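You operate a simulated robot arm through the tools that you are given. There is no shell and no other tool. Be economical: measure what you need, move in short steps, check, and stop when the job is done.

Carry out the task below with a simulated robot arm. There is one attempt and no reset: what you move stays moved.

Task
Open the vice drawer, take the 12 capacitor from the top of the standpipe bench and leave it in the inside of the vice drawer and shut the drawer again. Press the line stop button two times. Take the box on the slat conveyor and put it away on the top shelf of the left shelving bay. Press the cord reset button two times. Put the refill from the slat conveyor on the top of the press bench. Take the gold padlock from the slat conveyor and put it on the silver tray there. Any order will do. Set down upright: capacitor, box.

It is judged by the outcome, as a careful person would: the job done as asked, and still so three seconds after it is handed in. It fails if anything else is knocked over, pushed out of place, dropped, spilled or broken.

Robot
A 6-joint arm with a two-finger parallel gripper on a trunk, on a base that drives. Base frame: it is fixed to the floor where the robot stands at the start and does not move with it; the origin is under the middle of the robot, x ahead of it, y to its left, z up. Lengths are in m, angles in rad, forces in N, time in s.
With the tool pointing down near the work surface it reaches from about 0.3 to 0.84 m from the robot's upright axis, wherever it stands. Its first joint turns from -2.007 to 2.007 rad. Places, roughly: box [-0.25, -2.25, 0.75]; capacitor [4.25, -1.25, 0.75]; cord reset button [-0.3, -1.3, 0.5]; inside of the vice drawer [0.7, 0.1, 0.7]; line stop button [0, -2, 0.8]; padlock [-0.75, -1, 0.75]; refill [-0.75, -1.25, 0.75]; top of the press bench [1, -0.8, 0.8]; top shelf of the left shelving bay [4.8, -2.4, 1.6]; tray (11x12x4 cm) [-1.1, -0.6, 0.8]; vice drawer [0.6, 0, 0.7]. Payload 3.43 kg.
The tool frame sits at the grasp point between the pads (the TCP): z along the fingers, y along the line on which they close. The tips reach 0.034 m beyond it. The gripper opens to 0.128 m. The fingers are 0.024 m wide and 0.012 m thick; the gripper's body (0.048 by 0.13 m) begins 0.096 m behind the TCP.
Orientation is that of the tool frame in the base frame, as a unit quaternion [w, x, y, z]. With the fingers straight down and closing along the base's y, the tool's x points along the base's -x, its y along +y and its z along -z.

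Tools
- The arm moves only by the tool send_rows. Its argument "commands" is a list of rows, each an object of numbers (a shift or turn left out is 0, a gripper value left out holds the last): "dx", "dy", "dz": the shift along the base's x, y, z in units of 250 mm (1.0 is 250 mm); "ax", "ay", "az": the turn, a rotation vector about the base's x, y, z in units of 120 degrees (1.0 is 120 degrees); "fingers": the opening, from 0 (shut) to 1 (fully open). In form: [{"dx": .., "dy": .., "dz": .., "ax": .., "ay": .., "az": .., "fingers": ..}, ...]. A call has 1 to 20 rows; each row is the pose to reach, as a shift and turn from the pose commanded when the call began. A call with a number of a shift or a turn outside -1 to 1 is refused whole. A row lasts 0.2 s, in which the tool goes at most 0.05 m and 0.15 rad; a call with a longer step from one row to the next is refused whole, and so is a gripper value outside its range. Where a pose cannot be reached the arm comes as near as it can. A force on the tool above 40 N (or 10 N above the force at the start of the call, whichever is more), or a blocked arm, ends the call early, and 0.2 s more pass. Each finger travels about 0.108 m/s and halts on what it meets, pressing with about 35 N; the grip force reading is that of the motor and also rises with nothing between the fingers. The clock runs only during rows and for 0.2 s after the last one: add rows that repeat a pose to give the fingers time. It gives the time, the measured TCP pose, the force on the tool (base axes), the opening and the grip force at its end, in the units of the frame above (readings bear some noise), with the torque about the TCP (base axes, N m) and any sound that the robot's microphone picked up.
- Cameras (640 x 400 px; columns grow to the right, rows downward): "scene" is now at [-0.069, 0.1257, 1.4319]; the picture's right is [-0.93, -0.36, -0.00], its down [-0.29, 0.76, -0.58] and it looks along [0.21, -0.54, -0.81] (base axes); focal length 214 px, centre (320, 200). "wrist" rides on the gripper at [0.076, -0.011, -0.16] in the tool frame; the picture's right is [0.15, 0.99, 0.00], its down [-0.88, 0.13, -0.46] and it looks along [-0.45, 0.07, 0.89] (tool axes); focal length 234 px, centre (320, 200). There is no depth. A picture from a camera that has moved, and an enlarged one, comes with that camera's place and axes in the base frame and with its lens.
- get_image(camera): a new picture of that camera. No time passes.
- move_column(by): slides the trunk up (or, below 0, down) by that many m; the arm and the scene camera ride with it, the base frame stays. It gives what a move gives, with no picture.
- steer(legs): drives the robot by 1 to 6 legs, each [ahead, turn to the left] in m and rad, along the robot's own axes; the way and the turn of a leg run together, so that a leg with both is an arc; at most 1.5 m and 3.142 rad a leg. The arm and the cameras ride along, it lands a little off, and it stops where it bumps. It gives what a move gives.
- pan_tilt(pan, tilt): turns the head with the scene camera to pan (to the left, within 1.798 rad either way) and tilt (down, from -0.506 to 1.204), counted from straight ahead of the robot. It gives what a move gives.
- inspect(camera, box): a new picture of the part [left, top, right, bottom] of that camera's present view, enlarged. No time passes.
- close_job(): hands the job in; it is judged then, once.

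Go step by step. Nothing tells you exact positions but the pictures and the camera data: compare them with the known pose of the tool, close in by small moves and look again before you grip or let go. The budget is 186 turns and 148 pictures, counting those below and the enlarged ones. Unless the task says otherwise, let go and move clear before handing in.

The tools are called after "Call:" as a command line: name --argument value ..., lists and objects as JSON in quotes. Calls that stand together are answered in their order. send_rows: Moves the arm, as the interface text tells. Its arguments: {"type":"object","properties":{"commands":{"type":"array","items":{"type":"object","properties":{"dx":{"type":"number"},"dy":{"type":"number"},"dz":{"type":"number"},"ax":{"type":"number"},"ay":{"type":"number"},"az":{"type":"number"},"fingers":{"type":"number"}}}}},"required":["commands"]} The other tools are called the same way: move_column (by) slides the trunk up or down; steer (legs) drives the base; pan_tilt (pan, tilt) turns the head that bears the scene camera; get_image (camera) takes a picture; inspect (camera, box) takes an enlarged picture of a part of a camera's view; close_job () hands the job in.

At the start:

```text
time: 0.0
tool_pos: [-0.0848, -0.4727, 1.098]
tcp_rot: [0.0, 0.0, 1.0, 0.0]
ft_force: [-0.6, -0.8, 0.1]
moment: [0.01, -0.01, 0.0]
gripper_width: 0.1278
grip_force: 0.1
trunk travel left (down, up): [-0.725, 0.065]
robot x, y, heading: [-0.0009, 0.0021, -0.001]
head pan, tilt: [-1.206, 0.951]
```

scene: 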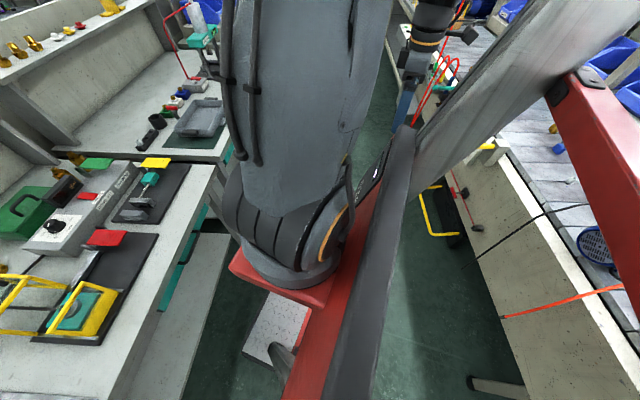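
wrist: 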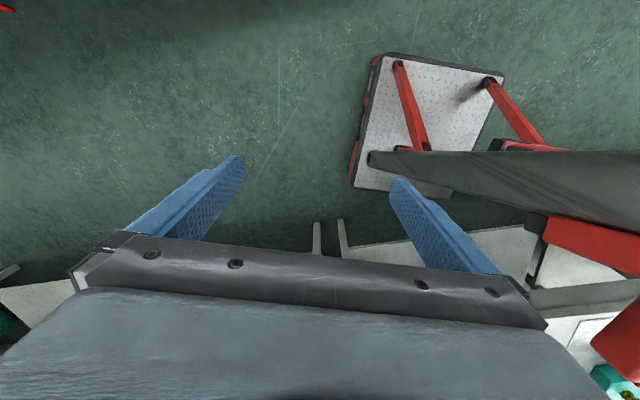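

I see benches to the left and a conveyor to the right. I'll look around with the head first.

Call:
pan_tilt --pan 0 --tilt 0.7

Call:
get_image --camera "scene"

Call:
pan_tilt --pan -1.75 --tilt 0.4

Call:
get_image --camera "scene"

Call:
pan_tilt --pan -0.8 --tilt 0.3

Call:
get_image --camera "scene"

```text
time: 1.4
tool_pos: [-0.0854, -0.4728, 1.0969]
tcp_rot: [0.0, 0.0, 1.0, 0.0]
ft_force: [-0.2, -0.5, 0.0]
moment: [0.0, 0.02, 0.02]
gripper_width: 0.1277
grip_force: 0.0
trunk travel left (down, up): [-0.725, 0.065]
robot x, y, heading: [-0.0018, -0.0004, 0.001]
head pan, tilt: [0.0, 0.7]
```

```text
145 pictures are left
camera scene: at [-0.01, 0.1935, 1.4518], right [0.0, -1.0, 0.0], down [-0.64, 0.0, -0.76], along [0.76, 0.0, -0.64], focal length 214 px, centre (320, 200)
```

scene: 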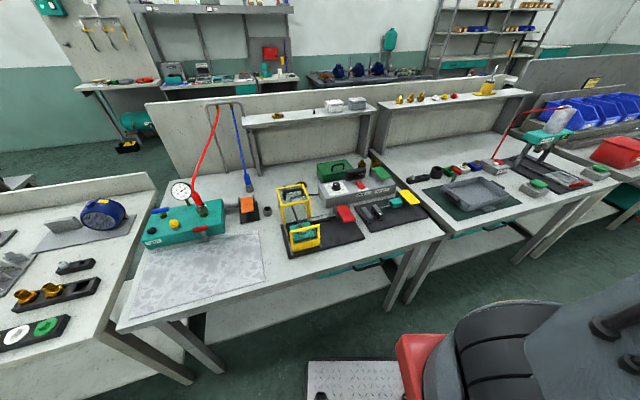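

```text
time: 3.2
tool_pos: [-0.0854, -0.4724, 1.0978]
tcp_rot: [0.0, 0.0, 1.0, 0.0]
ft_force: [0.0, 0.1, -1.1]
moment: [0.04, 0.0, -0.01]
gripper_width: 0.1279
grip_force: 0.0
trunk travel left (down, up): [-0.725, 0.065]
robot x, y, heading: [0.0037, 0.0007, 0.0]
head pan, tilt: [-1.751, 0.4]
```

```text
144 pictures are left
camera scene: at [-0.1115, 0.1024, 1.4786], right [-0.98, 0.18, 0.0], down [0.07, 0.38, -0.92], along [-0.16, -0.91, -0.39], focal length 214 px, centre (320, 200)
```

scene: 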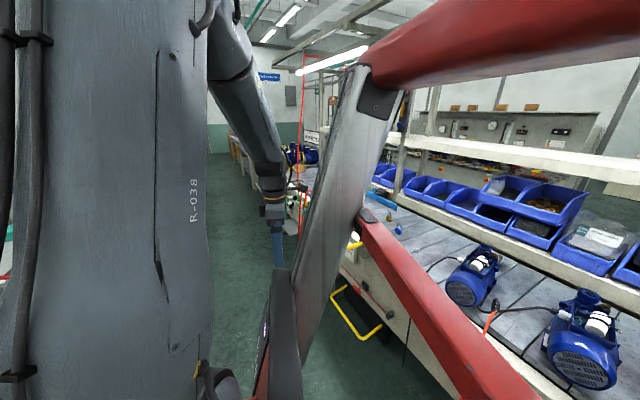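

```text
time: 4.4
tool_pos: [-0.0851, -0.4726, 1.0965]
tcp_rot: [0.0, 0.0, 1.0, 0.0]
ft_force: [0.7, 0.0, -0.7]
moment: [-0.02, 0.02, -0.03]
gripper_width: 0.1279
grip_force: 0.0
trunk travel left (down, up): [-0.725, 0.065]
robot x, y, heading: [0.0006, 0.0003, 0.005]
head pan, tilt: [-0.799, 0.3]
```

```text
143 pictures are left
camera scene: at [-0.0299, 0.1266, 1.4879], right [-0.72, -0.7, 0.0], down [-0.21, 0.21, -0.96], along [0.67, -0.69, -0.3], focal length 214 px, centre (320, 200)
```

scene: 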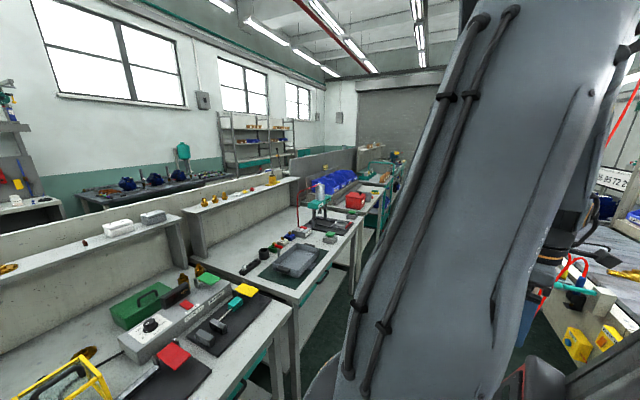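

The aisle is rotated about 17° from the robot frame, with benches ahead and the conveyor behind. I'll look left and around for a way to the back bench.

Call:
pan_tilt --pan 0.9 --tilt 0.4

Call:
get_image --camera "scene"

Call:
pan_tilt --pan 1.79 --tilt 0.5

Call:
get_image --camera "scene"

Call:
pan_tilt --pan -0.2 --tilt 0.2

Call:
get_image --camera "scene"

```text
time: 6.1
tool_pos: [-0.0856, -0.4729, 1.0961]
tcp_rot: [0.001, -0.001, 1.0, 0.0]
ft_force: [0.1, -0.3, 0.9]
moment: [0.02, 0.01, 0.0]
gripper_width: 0.1276
grip_force: 0.1
trunk travel left (down, up): [-0.725, 0.065]
robot x, y, heading: [-0.001, -0.0014, -0.002]
head pan, tilt: [0.901, 0.4]
```

```text
142 pictures are left
camera scene: at [-0.0374, 0.2662, 1.4787], right [0.78, -0.62, 0.0], down [-0.24, -0.3, -0.92], along [0.57, 0.72, -0.39], focal length 214 px, centre (320, 200)
```

scene: 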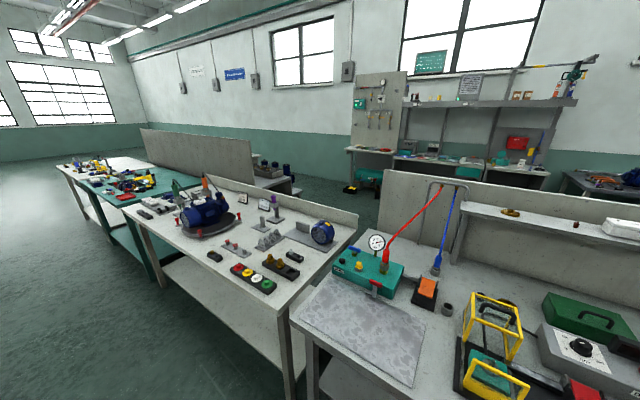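

```text
time: 7.3
tool_pos: [-0.0845, -0.4716, 1.0964]
tcp_rot: [0.001, 0.0, 1.0, -0.001]
ft_force: [-0.6, -0.3, -0.2]
moment: [0.03, 0.01, 0.0]
gripper_width: 0.1279
grip_force: 0.0
trunk travel left (down, up): [-0.725, 0.065]
robot x, y, heading: [-0.0004, 0.0014, -0.002]
head pan, tilt: [1.791, 0.499]
```

```text
141 pictures are left
camera scene: at [-0.1147, 0.2824, 1.4695], right [0.98, 0.22, 0.0], down [0.1, -0.47, -0.88], along [-0.19, 0.86, -0.48], focal length 214 px, centre (320, 200)
```

scene: 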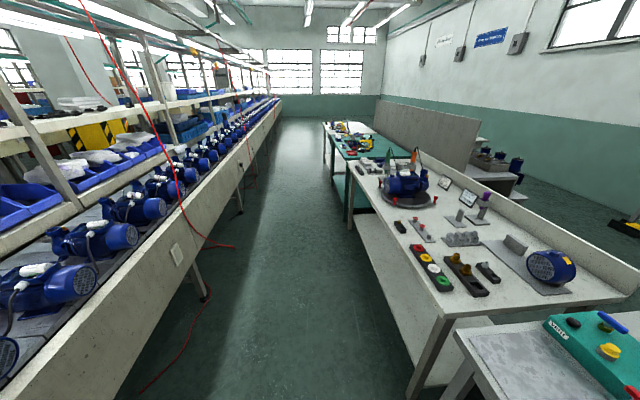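

```text
time: 9.2
tool_pos: [-0.0854, -0.472, 1.0969]
tcp_rot: [0.001, -0.001, 1.0, 0.0]
ft_force: [-0.7, -0.1, 0.1]
moment: [-0.01, -0.01, -0.03]
gripper_width: 0.1281
grip_force: 0.1
trunk travel left (down, up): [-0.725, 0.065]
robot x, y, heading: [0.0042, -0.0021, -0.002]
head pan, tilt: [-0.201, 0.201]
```

```text
140 pictures are left
camera scene: at [-0.0036, 0.1751, 1.4972], right [-0.2, -0.98, 0.0], down [-0.2, 0.04, -0.98], along [0.96, -0.19, -0.2], focal length 214 px, centre (320, 200)
```

scene: 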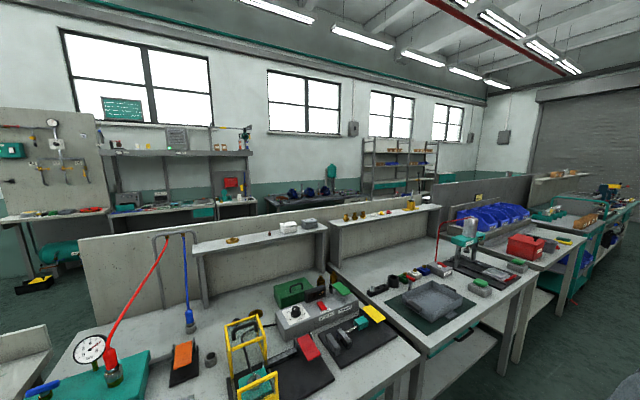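

Now a look down at the bench front to find the vice drawer handle.

Call:
pan_tilt --pan 0.2 --tilt 1.2

Call:
get_image --camera "scene"

Call:
pan_tilt --pan -0.5 --tilt 1.0

Call:
get_image --camera "scene"

```text
time: 10.5
tool_pos: [-0.0855, -0.4721, 1.0968]
tcp_rot: [0.0, 0.0, 1.0, 0.0]
ft_force: [0.0, -0.8, 0.6]
moment: [0.03, 0.03, 0.0]
gripper_width: 0.1281
grip_force: 0.0
trunk travel left (down, up): [-0.725, 0.065]
robot x, y, heading: [0.0011, -0.0001, -0.006]
head pan, tilt: [0.201, 1.201]
```

```text
139 pictures are left
camera scene: at [-0.0401, 0.2047, 1.4159], right [0.2, -0.98, 0.0], down [-0.91, -0.19, -0.36], along [0.36, 0.07, -0.93], focal length 214 px, centre (320, 200)
```

scene: 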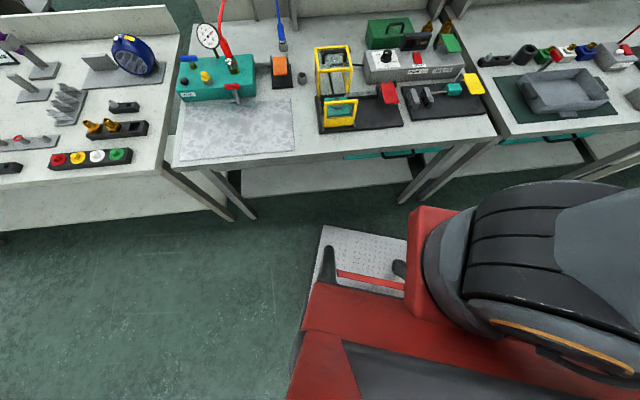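

```text
time: 11.6
tool_pos: [-0.0853, -0.4733, 1.0964]
tcp_rot: [0.0, 0.0, 1.0, 0.0]
ft_force: [-0.7, 0.2, -0.6]
moment: [0.03, 0.0, -0.01]
gripper_width: 0.128
grip_force: 0.1
trunk travel left (down, up): [-0.725, 0.065]
robot x, y, heading: [-0.0005, -0.0021, -0.0]
head pan, tilt: [-0.499, 1.0]
```

```text
138 pictures are left
camera scene: at [-0.0338, 0.1603, 1.4284], right [-0.48, -0.88, 0.0], down [-0.74, 0.4, -0.54], along [0.47, -0.26, -0.84], focal length 214 px, centre (320, 200)
```

scene: 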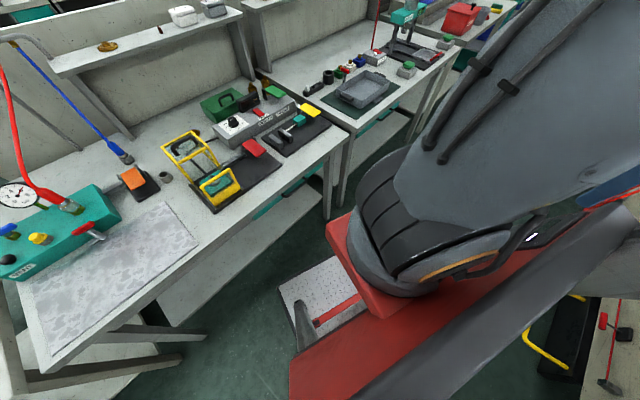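

The vice drawer front is teal, below the bench edge near (0.51, -0.02, 0.68), handle in the middle. I'll do the conveyor jobs first, so I turn to face along the aisle.

Call:
steer --legs '[[0, -1.27]]'

Call:
pan_tilt --pan 0.0 --tilt 0.5

Call:
get_image --camera "scene"

Call:
pan_tilt --pan -0.7 --tilt 0.7

Call:
get_image --camera "scene"

Call:
get_image --camera "wrist"

```text
time: 15.2
tool_pos: [-0.4775, -0.049, 1.0968]
tcp_rot: [0.0, 0.6, 0.8, -0.001]
ft_force: [-0.6, 0.3, 0.7]
moment: [0.03, -0.02, -0.04]
gripper_width: 0.1279
grip_force: 0.0
trunk travel left (down, up): [-0.725, 0.065]
robot x, y, heading: [-0.0022, -0.001, -1.285]
head pan, tilt: [-0.499, 1.0]
```

```text
time: 16.1
tool_pos: [-0.4767, -0.0497, 1.0967]
tcp_rot: [0.0, 0.599, 0.8, 0.0]
ft_force: [0.5, -0.1, 0.6]
moment: [0.05, 0.01, 0.01]
gripper_width: 0.128
grip_force: 0.2
trunk travel left (down, up): [-0.725, 0.065]
robot x, y, heading: [-0.0019, 0.0002, -1.289]
head pan, tilt: [0.0, 0.499]
```

```text
137 pictures are left
camera scene: at [0.1865, 0.058, 1.4694], right [-0.96, -0.28, 0.0], down [-0.13, 0.46, -0.88], along [0.25, -0.84, -0.48], focal length 214 px, centre (320, 200)
```

scene: 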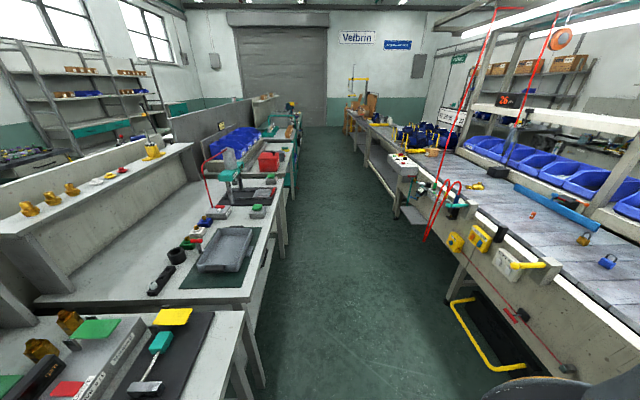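

```text
time: 17.2
tool_pos: [-0.4777, -0.0498, 1.0963]
tcp_rot: [-0.001, 0.599, 0.801, 0.001]
ft_force: [0.7, 0.2, -0.1]
moment: [-0.02, 0.02, 0.01]
gripper_width: 0.128
grip_force: 0.0
trunk travel left (down, up): [-0.725, 0.065]
robot x, y, heading: [0.0001, -0.0013, -1.29]
head pan, tilt: [-0.7, 0.7]
```

```text
136 pictures are left
camera scene: at [0.1268, 0.0676, 1.4518], right [-0.92, 0.4, 0.0], down [0.26, 0.59, -0.77], along [-0.31, -0.7, -0.64], focal length 214 px, centre (320, 200)
```

scene: 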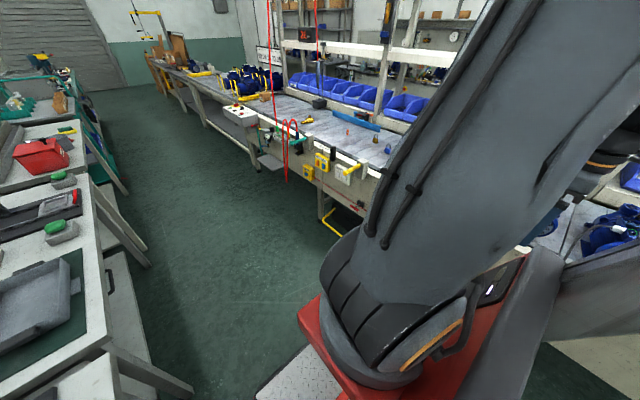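

```text
135 pictures are left
camera wrist: at [-0.5081, 0.0193, 1.2575], right [0.91, 0.42, 0.0], down [0.37, -0.81, 0.46], along [0.19, -0.41, -0.89], focal length 234 px, centre (320, 200)
```

wrist: 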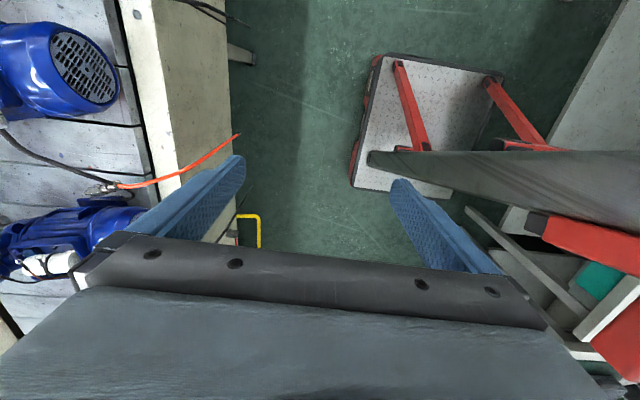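

I'll zoom in on the button area and conveyor items.

Call:
pan_tilt --pan -0.1 --tilt 0.6

Call:
inspect --camera "scene" --box '[340, 80, 500, 180]'

Call:
inspect --camera "scene" --box '[420, 140, 580, 240]'

Call:
inspect --camera "scene" --box '[480, 100, 640, 200]'

```text
time: 18.2
tool_pos: [-0.4774, -0.0496, 1.0966]
tcp_rot: [0.0, 0.6, 0.8, 0.0]
ft_force: [0.6, 0.2, 0.7]
moment: [0.01, 0.0, 0.01]
gripper_width: 0.1281
grip_force: 0.1
trunk travel left (down, up): [-0.725, 0.065]
robot x, y, heading: [-0.0039, 0.0011, -1.286]
head pan, tilt: [-0.099, 0.6]
```

```text
4.00 times, centred on (420, 130) of scene
camera zoom: at [0.1773, 0.0584, 1.4604], right [-0.98, -0.18, 0.0], down [-0.1, 0.56, -0.83], along [0.15, -0.81, -0.57], focal length 858 px, centre (-80, 480)
```

zoom: 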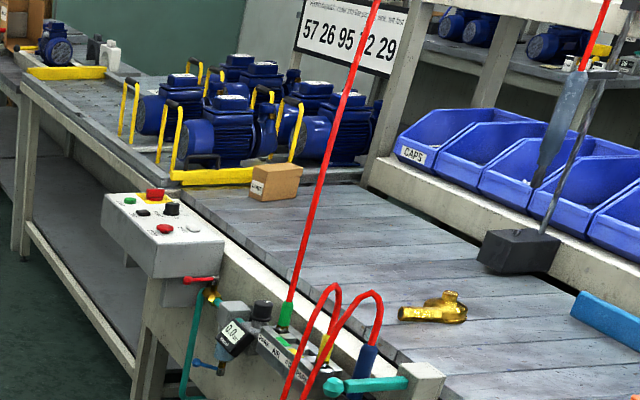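

```text
4.00 times, centred on (500, 190) of scene
camera zoom: at [0.1773, 0.0584, 1.4604], right [-0.98, -0.18, 0.0], down [-0.1, 0.56, -0.83], along [0.15, -0.81, -0.57], focal length 858 px, centre (-400, 240)
```

zoom: 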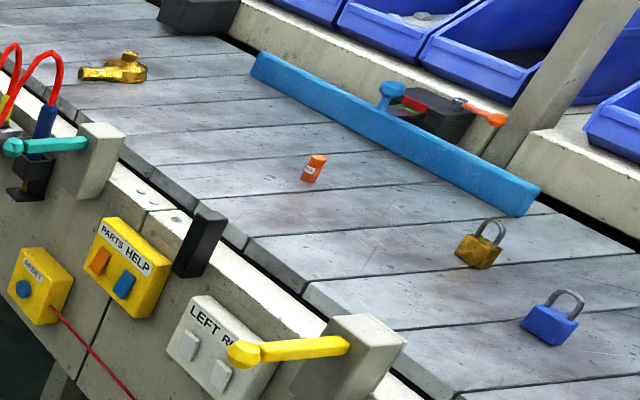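

```text
4.00 times, centred on (560, 150) of scene
camera zoom: at [0.1773, 0.0584, 1.4604], right [-0.98, -0.18, 0.0], down [-0.1, 0.56, -0.83], along [0.15, -0.81, -0.57], focal length 858 px, centre (-640, 400)
```

zoom: 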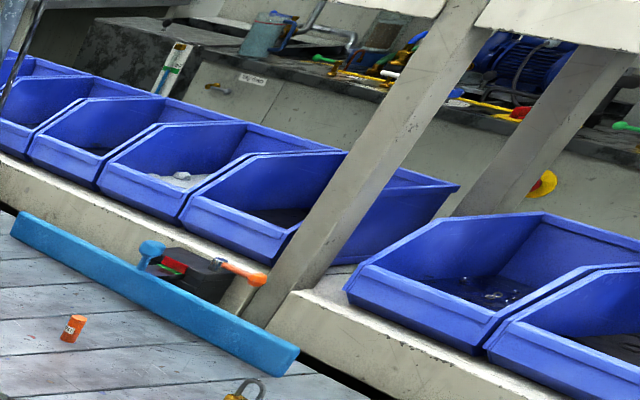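

I see the orange refill, gold padlock, cardboard box, the RESET box with blue button, and the stop panel further along. I'll drive in an S to the conveyor side near the refill.

Call:
steer --legs '[[0.6, -0.66], [0.6, 0.66]]'

Call:
pan_tilt --pan -0.5 --tilt 0.9

Call:
get_image --camera "scene"

Call:
get_image --camera "wrist"

```text
time: 24.5
tool_pos: [-0.5428, -1.205, 1.0978]
tcp_rot: [-0.002, 0.61, 0.792, 0.001]
ft_force: [-0.6, -0.3, 0.3]
moment: [0.03, -0.01, -0.03]
gripper_width: 0.1278
grip_force: 0.1
trunk travel left (down, up): [-0.725, 0.065]
robot x, y, heading: [-0.0659, -1.1627, -1.323]
head pan, tilt: [-0.099, 0.6]
stopped in leg 2: the robot was blocked; the commanded pose is now the measured one
```

```text
time: 25.4
tool_pos: [-0.5436, -1.2043, 1.0966]
tcp_rot: [-0.001, 0.611, 0.792, -0.001]
ft_force: [0.5, 0.3, 0.9]
moment: [0.0, -0.01, 0.0]
gripper_width: 0.1279
grip_force: 0.1
trunk travel left (down, up): [-0.725, 0.065]
robot x, y, heading: [-0.0642, -1.1676, -1.313]
head pan, tilt: [-0.499, 0.901]
```

```text
131 pictures are left
camera scene: at [0.0808, -1.0967, 1.4363], right [-0.97, 0.24, 0.0], down [0.19, 0.76, -0.62], along [-0.15, -0.61, -0.78], focal length 214 px, centre (320, 200)
```

scene: 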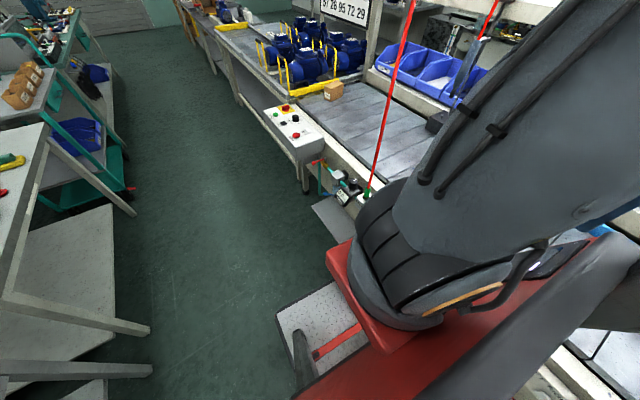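

```text
130 pictures are left
camera wrist: at [-0.5715, -1.1346, 1.2581], right [0.92, 0.39, 0.0], down [0.35, -0.82, 0.46], along [0.18, -0.42, -0.89], focal length 234 px, centre (320, 200)
```

wrist: 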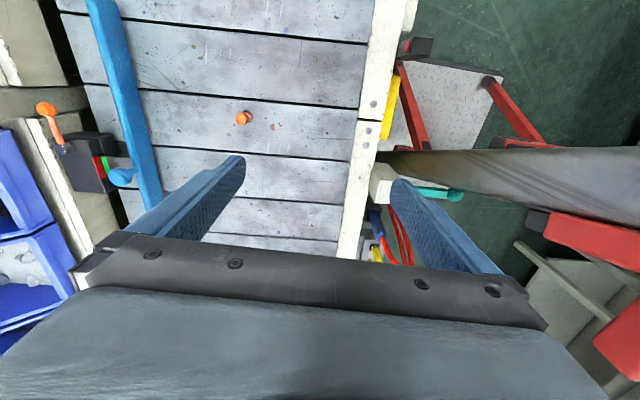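

The robot stopped at a light bump but is where I want it. The refill stands near (-0.68, -1.25, 0.80); I move the tool above it.

Call:
send_rows --commands '[{"dx": -0.11, "dy": -0.037, "dz": -0.1, "fingers": 0.6}, {"dx": -0.22, "dy": -0.074, "dz": -0.2}, {"dx": -0.33, "dy": -0.11, "dz": -0.3}, {"dx": -0.44, "dy": -0.15, "dz": -0.4}, {"dx": -0.548, "dy": -0.184, "dz": -0.5}, {"dx": -0.548, "dy": -0.184, "dz": -0.6}]'

Call:
get_image --camera "wrist"

```text
time: 26.8
tool_pos: [-0.6796, -1.2515, 0.9471]
tcp_rot: [-0.001, 0.611, 0.792, 0.001]
ft_force: [-0.1, 0.3, 0.2]
moment: [0.02, -0.02, 0.0]
gripper_width: 0.077
grip_force: 0.0
trunk travel left (down, up): [-0.725, 0.065]
robot x, y, heading: [-0.0626, -1.1706, -1.316]
head pan, tilt: [-0.499, 0.901]
```

```text
129 pictures are left
camera wrist: at [-0.7083, -1.1819, 1.1077], right [0.92, 0.39, 0.0], down [0.35, -0.82, 0.46], along [0.18, -0.42, -0.89], focal length 234 px, centre (320, 200)
```

wrist: 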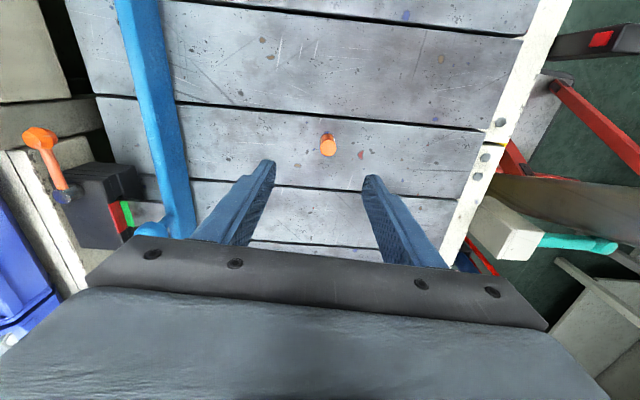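

The refill is just ahead of the fingers; I go down most of the way, aligning.

Call:
send_rows --commands '[{"dx": 0.04, "dy": 0.0, "dz": -0.16}, {"dx": 0.04, "dy": 0.0, "dz": -0.32}, {"dx": 0.04, "dy": 0.0, "dz": -0.42}]'

Call:
get_image --camera "wrist"

```text
time: 27.6
tool_pos: [-0.6703, -1.251, 0.8417]
tcp_rot: [-0.001, 0.611, 0.792, 0.0]
ft_force: [0.2, 0.5, -0.4]
moment: [0.01, 0.02, -0.01]
gripper_width: 0.0769
grip_force: 0.1
trunk travel left (down, up): [-0.725, 0.065]
robot x, y, heading: [-0.0659, -1.1711, -1.314]
head pan, tilt: [-0.499, 0.901]
```

```text
128 pictures are left
camera wrist: at [-0.6987, -1.1809, 1.0028], right [0.92, 0.39, 0.0], down [0.35, -0.82, 0.45], along [0.18, -0.42, -0.89], focal length 234 px, centre (320, 200)
```

wrist: 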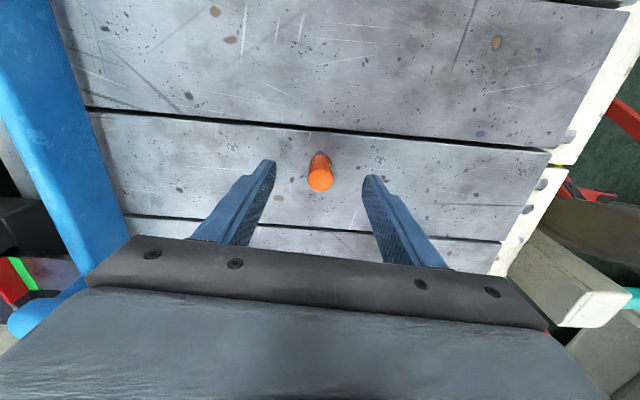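

The refill is between the fingers; lower 4 cm and close.

Call:
send_rows --commands '[{"dz": -0.08}, {"dz": -0.16}, {"dz": -0.16, "fingers": 0.05}, {"dz": -0.16, "fingers": 0.05}, {"dz": -0.16, "fingers": 0.05}, {"dz": -0.16, "fingers": 0.05}]'

Call:
get_image --camera "wrist"

```text
time: 28.0
tool_pos: [-0.6713, -1.2502, 0.8332]
tcp_rot: [-0.003, 0.612, 0.791, 0.001]
ft_force: [1.9, 0.8, 15.1]
moment: [0.05, -0.85, -0.02]
gripper_width: 0.0786
grip_force: 1.8
trunk travel left (down, up): [-0.725, 0.065]
robot x, y, heading: [-0.0614, -1.1663, -1.321]
head pan, tilt: [-0.499, 0.901]
stopped in row 1: the force on the tool passed its limit at 58 N (the readings are from after the stop); the commanded pose is now the measured one
```

```text
127 pictures are left
camera wrist: at [-0.699, -1.1819, 0.9955], right [0.92, 0.39, 0.0], down [0.35, -0.82, 0.45], along [0.18, -0.42, -0.89], focal length 234 px, centre (320, 200)
```

wrist: 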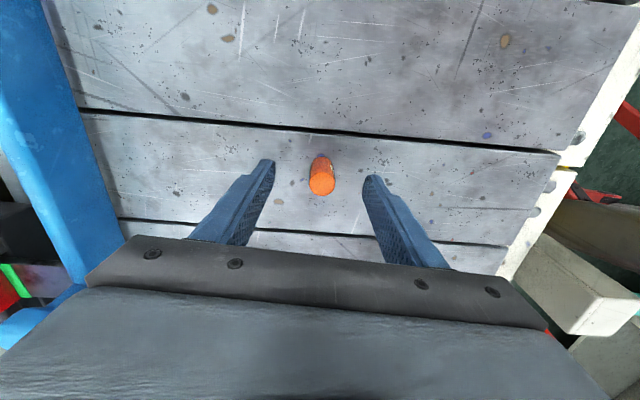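

The fingertips touched the belt at about z 0.80, so the belt is higher than the rough figure; the refill is about 2 cm further along +y. I raise slightly, shift, and grip.

Call:
send_rows --commands '[{"dz": 0.05}, {"dx": -0.01, "dy": 0.035, "dz": 0.05}, {"dx": -0.02, "dy": 0.068, "dz": 0.05}]'

Call:
get_image --camera "wrist"

```text
time: 28.8
tool_pos: [-0.6763, -1.2353, 0.8458]
tcp_rot: [0.0, 0.611, 0.791, 0.0]
ft_force: [0.3, 0.3, 0.2]
moment: [0.01, 0.01, -0.03]
gripper_width: 0.0767
grip_force: 0.2
trunk travel left (down, up): [-0.725, 0.065]
robot x, y, heading: [-0.0639, -1.1692, -1.315]
head pan, tilt: [-0.499, 0.901]
```

```text
126 pictures are left
camera wrist: at [-0.7046, -1.1654, 1.0063], right [0.92, 0.39, 0.0], down [0.35, -0.82, 0.45], along [0.18, -0.42, -0.89], focal length 234 px, centre (320, 200)
```

wrist: 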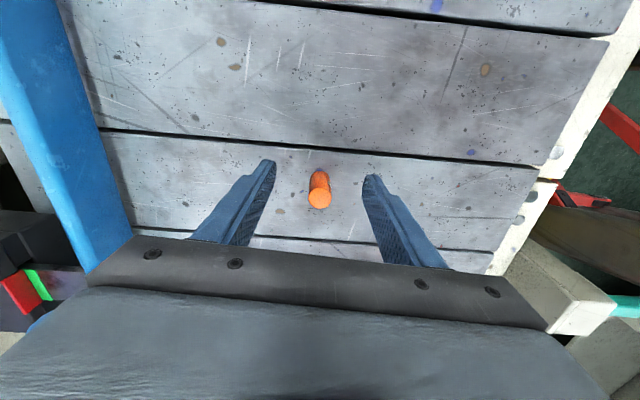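

Now geometry is consistent (top about 0.848, bottom about 0.80). Lower 1 cm and grip.

Call:
send_rows --commands '[{"dz": -0.03}, {"dz": -0.03, "fingers": 0.05}, {"dz": -0.03, "fingers": 0.05}, {"dz": -0.03, "fingers": 0.05}, {"dz": -0.03, "fingers": 0.05}]'

Call:
get_image --camera "wrist"

```text
time: 30.0
tool_pos: [-0.6755, -1.2362, 0.838]
tcp_rot: [-0.001, 0.611, 0.792, 0.0]
ft_force: [1.5, 0.5, 0.1]
moment: [0.0, 0.02, 0.0]
gripper_width: 0.0161
grip_force: 34.6
trunk travel left (down, up): [-0.725, 0.065]
robot x, y, heading: [-0.0686, -1.1695, -1.313]
head pan, tilt: [-0.499, 0.901]
```

```text
125 pictures are left
camera wrist: at [-0.7045, -1.1659, 0.9991], right [0.92, 0.39, 0.0], down [0.35, -0.82, 0.45], along [0.18, -0.42, -0.89], focal length 234 px, centre (320, 200)
```

wrist: 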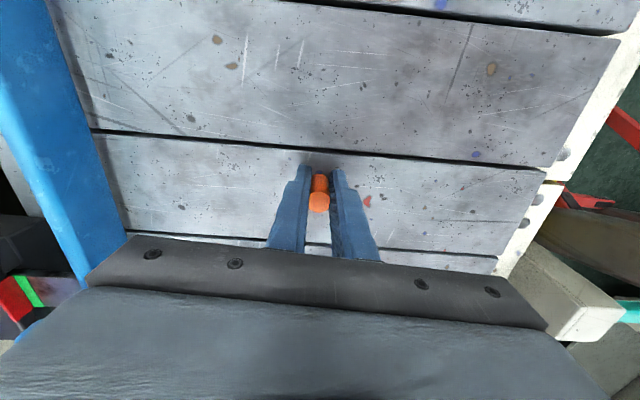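

Refill gripped. I lift it, tuck the arm, and back out along the path I came by.

Call:
send_rows --commands '[{"dz": 0.15}, {"dz": 0.3}, {"dz": 0.45, "dx": 0.08}, {"dz": 0.6, "dx": 0.18}, {"dz": 0.75, "dx": 0.28}, {"dz": 0.9, "dx": 0.38}, {"dz": 1.0, "dx": 0.5}, {"dz": 1.0, "dx": 0.62}]'

Call:
steer --legs '[[-0.59, -0.62], [0, 0.9]]'

Call:
pan_tilt --pan 0.3 --tilt 0.8

Call:
get_image --camera "scene"

```text
time: 31.8
tool_pos: [-0.5214, -1.2364, 1.0869]
tcp_rot: [-0.002, 0.612, 0.791, 0.001]
ft_force: [-0.8, 0.3, -0.3]
moment: [0.01, -0.02, -0.03]
gripper_width: 0.016
grip_force: 34.4
trunk travel left (down, up): [-0.725, 0.065]
robot x, y, heading: [-0.0632, -1.1681, -1.317]
head pan, tilt: [-0.499, 0.901]
```

```text
time: 37.4
tool_pos: [-0.4533, -0.7809, 1.0863]
tcp_rot: [-0.001, 0.498, 0.867, 0.001]
ft_force: [0.2, -0.3, 0.1]
moment: [0.01, -0.02, 0.03]
gripper_width: 0.0162
grip_force: 35.1
trunk travel left (down, up): [-0.725, 0.065]
robot x, y, heading: [-0.0309, -0.5953, -1.035]
head pan, tilt: [-0.499, 0.901]
```

```text
time: 38.5
tool_pos: [-0.4528, -0.7807, 1.0859]
tcp_rot: [-0.001, 0.498, 0.867, 0.001]
ft_force: [-0.2, 0.3, -0.2]
moment: [0.0, 0.01, 0.01]
gripper_width: 0.0164
grip_force: 34.9
trunk travel left (down, up): [-0.725, 0.065]
robot x, y, heading: [-0.0357, -0.5933, -1.046]
head pan, tilt: [0.3, 0.799]
```

```text
124 pictures are left
camera scene: at [0.1469, -0.4669, 1.4436], right [-0.68, -0.74, 0.0], down [-0.53, 0.49, -0.7], along [0.51, -0.47, -0.72], focal length 214 px, centre (320, 200)
```

scene: 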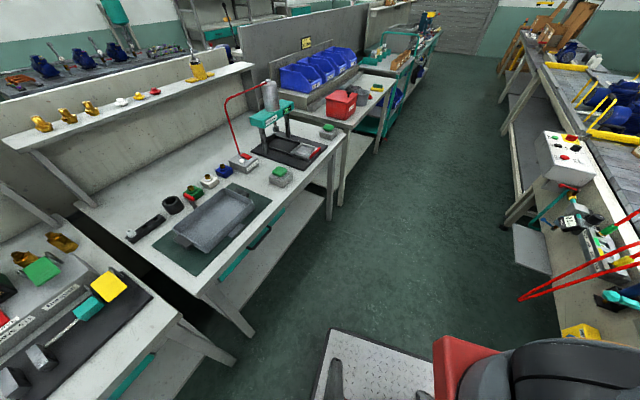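

The press bench is the middle one with the grey tray on the green mat. I'll zoom to pick a clear spot on it.

Call:
inspect --camera "scene" --box '[120, 100, 344, 240]'

```text
2.86 times, centred on (232, 170) of scene
camera zoom: at [0.1469, -0.4669, 1.4436], right [-0.68, -0.74, 0.0], down [-0.53, 0.49, -0.7], along [0.51, -0.47, -0.72], focal length 613 px, centre (571, 286)
```

zoom: 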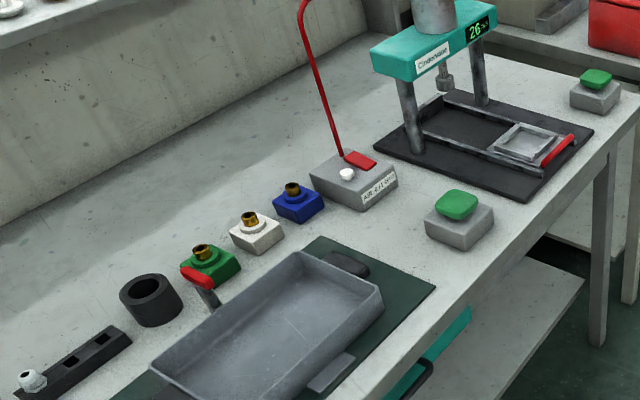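

A clear spot lies between the green button box, the mat corner and the grey box, near (0.88, -0.76). I drive closer, then swing the arm across.

Call:
steer --legs '[[0, 0.15], [0.42, 0]]'

```text
time: 41.8
tool_pos: [-0.1589, -1.1689, 1.0866]
tcp_rot: [-0.002, 0.433, 0.901, 0.001]
ft_force: [0.6, 0.3, 0.1]
moment: [-0.04, -0.01, -0.01]
gripper_width: 0.0161
grip_force: 34.9
trunk travel left (down, up): [-0.725, 0.065]
robot x, y, heading: [0.2328, -0.9171, -0.896]
head pan, tilt: [0.3, 0.799]
```

Now swing the arm around the front in chords, holding the refill at z 1.09.

Call:
send_rows --commands '[{"dx": 0.143, "dy": -0.11, "az": 0.047}, {"dx": 0.286, "dy": -0.22, "az": 0.094}, {"dx": 0.429, "dy": -0.33, "az": 0.141}, {"dx": 0.571, "dy": -0.44, "az": 0.188}, {"dx": 0.714, "dy": -0.55, "az": 0.235}, {"dx": 0.857, "dy": -0.66, "az": 0.282}, {"dx": 1.0, "dy": -0.768, "az": 0.3295}]'

Call:
send_rows --commands '[{"dx": 0.167, "dy": -0.006, "az": 0.043}, {"dx": 0.333, "dy": -0.012, "az": 0.086}, {"dx": 0.5, "dy": -0.018, "az": 0.13}, {"dx": 0.667, "dy": -0.024, "az": 0.173}, {"dx": 0.833, "dy": -0.03, "az": 0.216}, {"dx": 1.0, "dy": -0.036, "az": 0.259}]'

Call:
send_rows --commands '[{"dx": 0.167, "dy": 0.103, "az": 0.051}, {"dx": 0.333, "dy": 0.207, "az": 0.102}, {"dx": 0.5, "dy": 0.31, "az": 0.153}, {"dx": 0.667, "dy": 0.413, "az": 0.204}, {"dx": 0.833, "dy": 0.517, "az": 0.256}, {"dx": 1.0, "dy": 0.62, "az": 0.3066}]'

Call:
send_rows --commands '[{"dx": 0.07, "dy": 0.167, "az": 0.047}, {"dx": 0.14, "dy": 0.333, "az": 0.094}, {"dx": 0.21, "dy": 0.5, "az": 0.141}, {"dx": 0.28, "dy": 0.667, "az": 0.188}, {"dx": 0.35, "dy": 0.833, "az": 0.235}, {"dx": 0.42, "dy": 1.0, "az": 0.2827}]'

Call:
get_image --camera "wrist"

```text
time: 43.4
tool_pos: [0.0909, -1.3592, 1.0866]
tcp_rot: [-0.001, 0.102, 0.995, 0.001]
ft_force: [0.1, 0.2, -1.2]
moment: [-0.04, -0.05, 0.03]
gripper_width: 0.0164
grip_force: 35.2
trunk travel left (down, up): [-0.725, 0.065]
robot x, y, heading: [0.2292, -0.9195, -0.895]
head pan, tilt: [0.3, 0.799]
```

```text
time: 44.8
tool_pos: [0.34, -1.3675, 1.0857]
tcp_rot: [-0.001, -0.168, 0.986, 0.0]
ft_force: [-1.0, 1.1, 0.5]
moment: [-0.02, -0.04, 0.01]
gripper_width: 0.0163
grip_force: 35.0
trunk travel left (down, up): [-0.725, 0.065]
robot x, y, heading: [0.2295, -0.9197, -0.895]
head pan, tilt: [0.3, 0.799]
```

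```text
time: 46.1
tool_pos: [0.5911, -1.2133, 1.0861]
tcp_rot: [-0.002, -0.471, 0.882, -0.001]
ft_force: [-0.3, 0.1, 0.1]
moment: [0.01, -0.06, -0.02]
gripper_width: 0.0162
grip_force: 35.3
trunk travel left (down, up): [-0.725, 0.065]
robot x, y, heading: [0.2278, -0.9241, -0.894]
head pan, tilt: [0.3, 0.799]
```

```text
time: 47.5
tool_pos: [0.6974, -0.9632, 1.0864]
tcp_rot: [0.0, 0.708, -0.707, 0.001]
ft_force: [-0.4, 0.0, -0.3]
moment: [-0.01, -0.02, -0.02]
gripper_width: 0.0161
grip_force: 34.9
trunk travel left (down, up): [-0.725, 0.065]
robot x, y, heading: [0.2305, -0.9169, -0.9]
head pan, tilt: [0.3, 0.799]
```

```text
122 pictures are left
camera wrist: at [0.7086, -1.0386, 1.2476], right [-0.99, -0.15, 0.0], down [-0.13, 0.88, 0.45], along [-0.07, 0.45, -0.89], focal length 234 px, centre (320, 200)
```

wrist: 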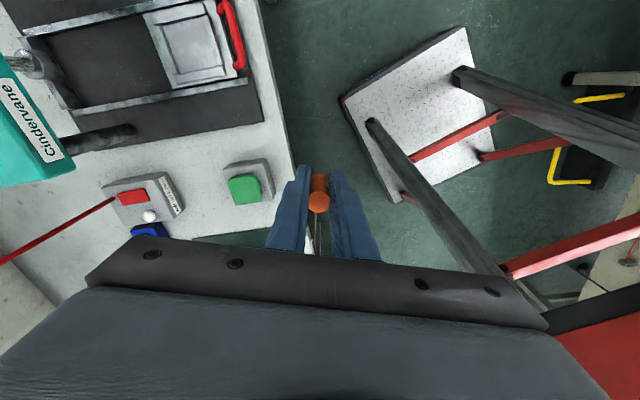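

Green button box is at about (0.82,-0.85). I'll move over the free spot at (0.87,-0.758) and look.

Call:
send_rows --commands '[{"dx": 0.11, "dy": 0.137, "dz": -0.02}, {"dx": 0.23, "dy": 0.273, "dz": -0.05}, {"dx": 0.345, "dy": 0.41, "dz": -0.1}, {"dx": 0.46, "dy": 0.547, "dz": -0.15}, {"dx": 0.575, "dy": 0.68, "dz": -0.2}, {"dx": 0.69, "dy": 0.82, "dz": -0.2}, {"dx": 0.69, "dy": 0.82, "dz": -0.38}]'

Call:
get_image --camera "wrist"

Call:
pan_tilt --pan 0.8 --tilt 0.8

Call:
get_image --camera "scene"

```text
time: 49.1
tool_pos: [0.868, -0.7583, 0.9896]
tcp_rot: [0.001, 0.707, -0.707, 0.002]
ft_force: [-0.4, -0.4, 0.2]
moment: [0.01, 0.02, 0.0]
gripper_width: 0.0163
grip_force: 35.2
trunk travel left (down, up): [-0.725, 0.065]
robot x, y, heading: [0.2292, -0.9189, -0.892]
head pan, tilt: [0.3, 0.799]
```

```text
121 pictures are left
camera wrist: at [0.8811, -0.8335, 1.1511], right [-0.99, -0.15, 0.0], down [-0.13, 0.88, 0.45], along [-0.07, 0.45, -0.89], focal length 234 px, centre (320, 200)
```

wrist: 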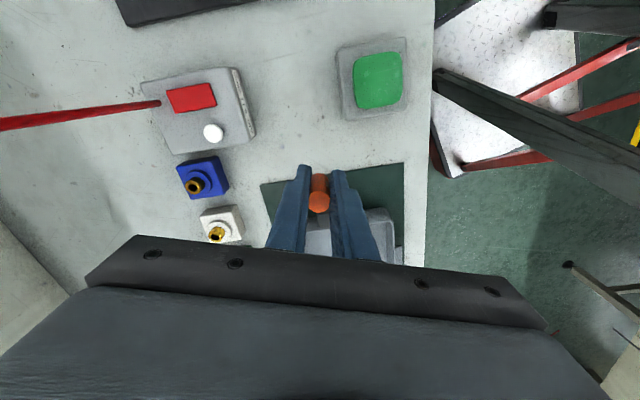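

```text
time: 50.1
tool_pos: [0.8681, -0.7581, 0.9901]
tcp_rot: [0.002, 0.708, -0.706, 0.002]
ft_force: [-0.5, 0.7, -0.4]
moment: [0.0, -0.02, 0.0]
gripper_width: 0.0164
grip_force: 34.6
trunk travel left (down, up): [-0.725, 0.065]
robot x, y, heading: [0.2266, -0.9198, -0.894]
head pan, tilt: [0.799, 0.799]
```

```text
120 pictures are left
camera scene: at [0.4024, -0.7316, 1.4435], right [-0.1, -1.0, 0.0], down [-0.71, 0.07, -0.7], along [0.69, -0.07, -0.72], focal length 214 px, centre (320, 200)
```

scene: 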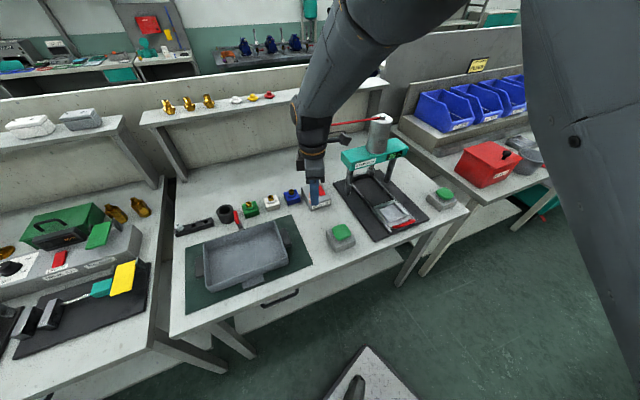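

The spot beneath is clear. I shift 2 cm away from the button box and lower gently until contact around z 0.838.

Call:
send_rows --commands '[{"dx": 0.08, "dz": -0.1}, {"dx": 0.08, "dz": -0.3}, {"dx": 0.08, "dz": -0.45}, {"dx": 0.08, "dz": -0.55}, {"dx": 0.08, "dz": -0.57}, {"dx": 0.08, "dz": -0.585}, {"dx": 0.08, "dz": -0.6}]'

Call:
get_image --camera "wrist"

```text
time: 51.7
tool_pos: [0.8882, -0.7588, 0.8409]
tcp_rot: [0.001, 0.708, -0.707, 0.002]
ft_force: [0.3, 0.7, -0.7]
moment: [-0.03, 0.0, -0.01]
gripper_width: 0.0162
grip_force: 34.7
trunk travel left (down, up): [-0.725, 0.065]
robot x, y, heading: [0.2283, -0.9193, -0.9]
head pan, tilt: [0.799, 0.799]
```

```text
119 pictures are left
camera wrist: at [0.9013, -0.8341, 1.002], right [-0.99, -0.15, 0.0], down [-0.13, 0.88, 0.45], along [-0.07, 0.45, -0.89], focal length 234 px, centre (320, 200)
```

wrist: 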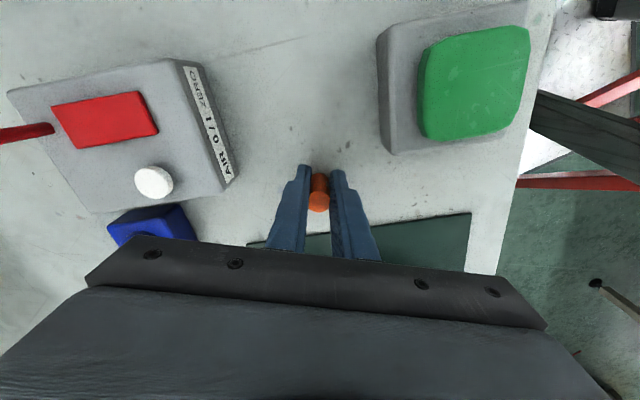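

Call:
send_rows --commands '[{"dz": -0.008}, {"dz": -0.016}]'

Call:
send_rows --commands '[{"dz": -0.008}, {"dz": -0.016}]'

Call:
send_rows --commands '[{"dz": -0.006}]'

```text
time: 52.3
tool_pos: [0.8885, -0.7588, 0.8374]
tcp_rot: [0.001, 0.707, -0.707, 0.002]
ft_force: [0.1, 0.0, 3.2]
moment: [0.02, 0.04, -0.02]
gripper_width: 0.0161
grip_force: 34.3
trunk travel left (down, up): [-0.725, 0.065]
robot x, y, heading: [0.2282, -0.9184, -0.902]
head pan, tilt: [0.799, 0.799]
```

```text
time: 52.9
tool_pos: [0.889, -0.7596, 0.8366]
tcp_rot: [-0.001, 0.707, -0.707, 0.003]
ft_force: [-6.1, -2.3, 35.7]
moment: [0.16, 0.3, 0.03]
gripper_width: 0.0165
grip_force: 34.4
trunk travel left (down, up): [-0.725, 0.065]
robot x, y, heading: [0.228, -0.9194, -0.891]
head pan, tilt: [0.799, 0.799]
```

```text
time: 53.3
tool_pos: [0.8896, -0.7585, 0.8342]
tcp_rot: [0.0, 0.708, -0.707, 0.004]
ft_force: [-1.6, 0.1, 38.6]
moment: [0.38, 0.25, 0.01]
gripper_width: 0.0161
grip_force: 35.1
trunk travel left (down, up): [-0.725, 0.065]
robot x, y, heading: [0.2271, -0.9181, -0.896]
head pan, tilt: [0.799, 0.799]
```

Contact made on the bench. I relieve the push, open slightly, and rise.

Call:
send_rows --commands '[{"dz": 0.012}, {"dz": 0.016, "fingers": 0.3}, {"dz": 0.016, "fingers": 0.3}, {"dz": 0.016, "fingers": 0.3}]'

Call:
send_rows --commands '[{"dz": 0.1}, {"dz": 0.25}, {"dz": 0.4}, {"dz": 0.55}]'

Call:
get_image --camera "wrist"

```text
time: 54.3
tool_pos: [0.8883, -0.759, 0.8341]
tcp_rot: [0.003, 0.708, -0.707, 0.002]
ft_force: [0.5, -0.3, 0.3]
moment: [0.02, -0.03, -0.01]
gripper_width: 0.0383
grip_force: 0.0
trunk travel left (down, up): [-0.725, 0.065]
robot x, y, heading: [0.2277, -0.9191, -0.892]
head pan, tilt: [0.799, 0.799]
```

```text
time: 55.3
tool_pos: [0.8891, -0.7586, 0.973]
tcp_rot: [0.001, 0.708, -0.706, 0.002]
ft_force: [-0.1, 0.7, -0.3]
moment: [0.01, 0.0, -0.02]
gripper_width: 0.0383
grip_force: 0.0
trunk travel left (down, up): [-0.725, 0.065]
robot x, y, heading: [0.2285, -0.9199, -0.896]
head pan, tilt: [0.799, 0.799]
```

```text
118 pictures are left
camera wrist: at [0.9014, -0.8332, 1.1342], right [-0.99, -0.15, 0.0], down [-0.13, 0.88, 0.45], along [-0.07, 0.45, -0.89], focal length 234 px, centre (320, 200)
```

wrist: 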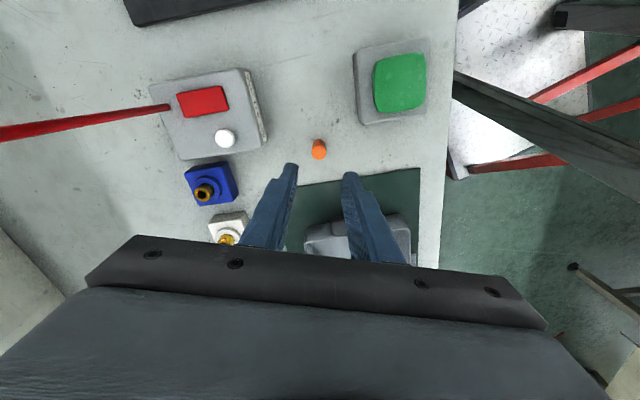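

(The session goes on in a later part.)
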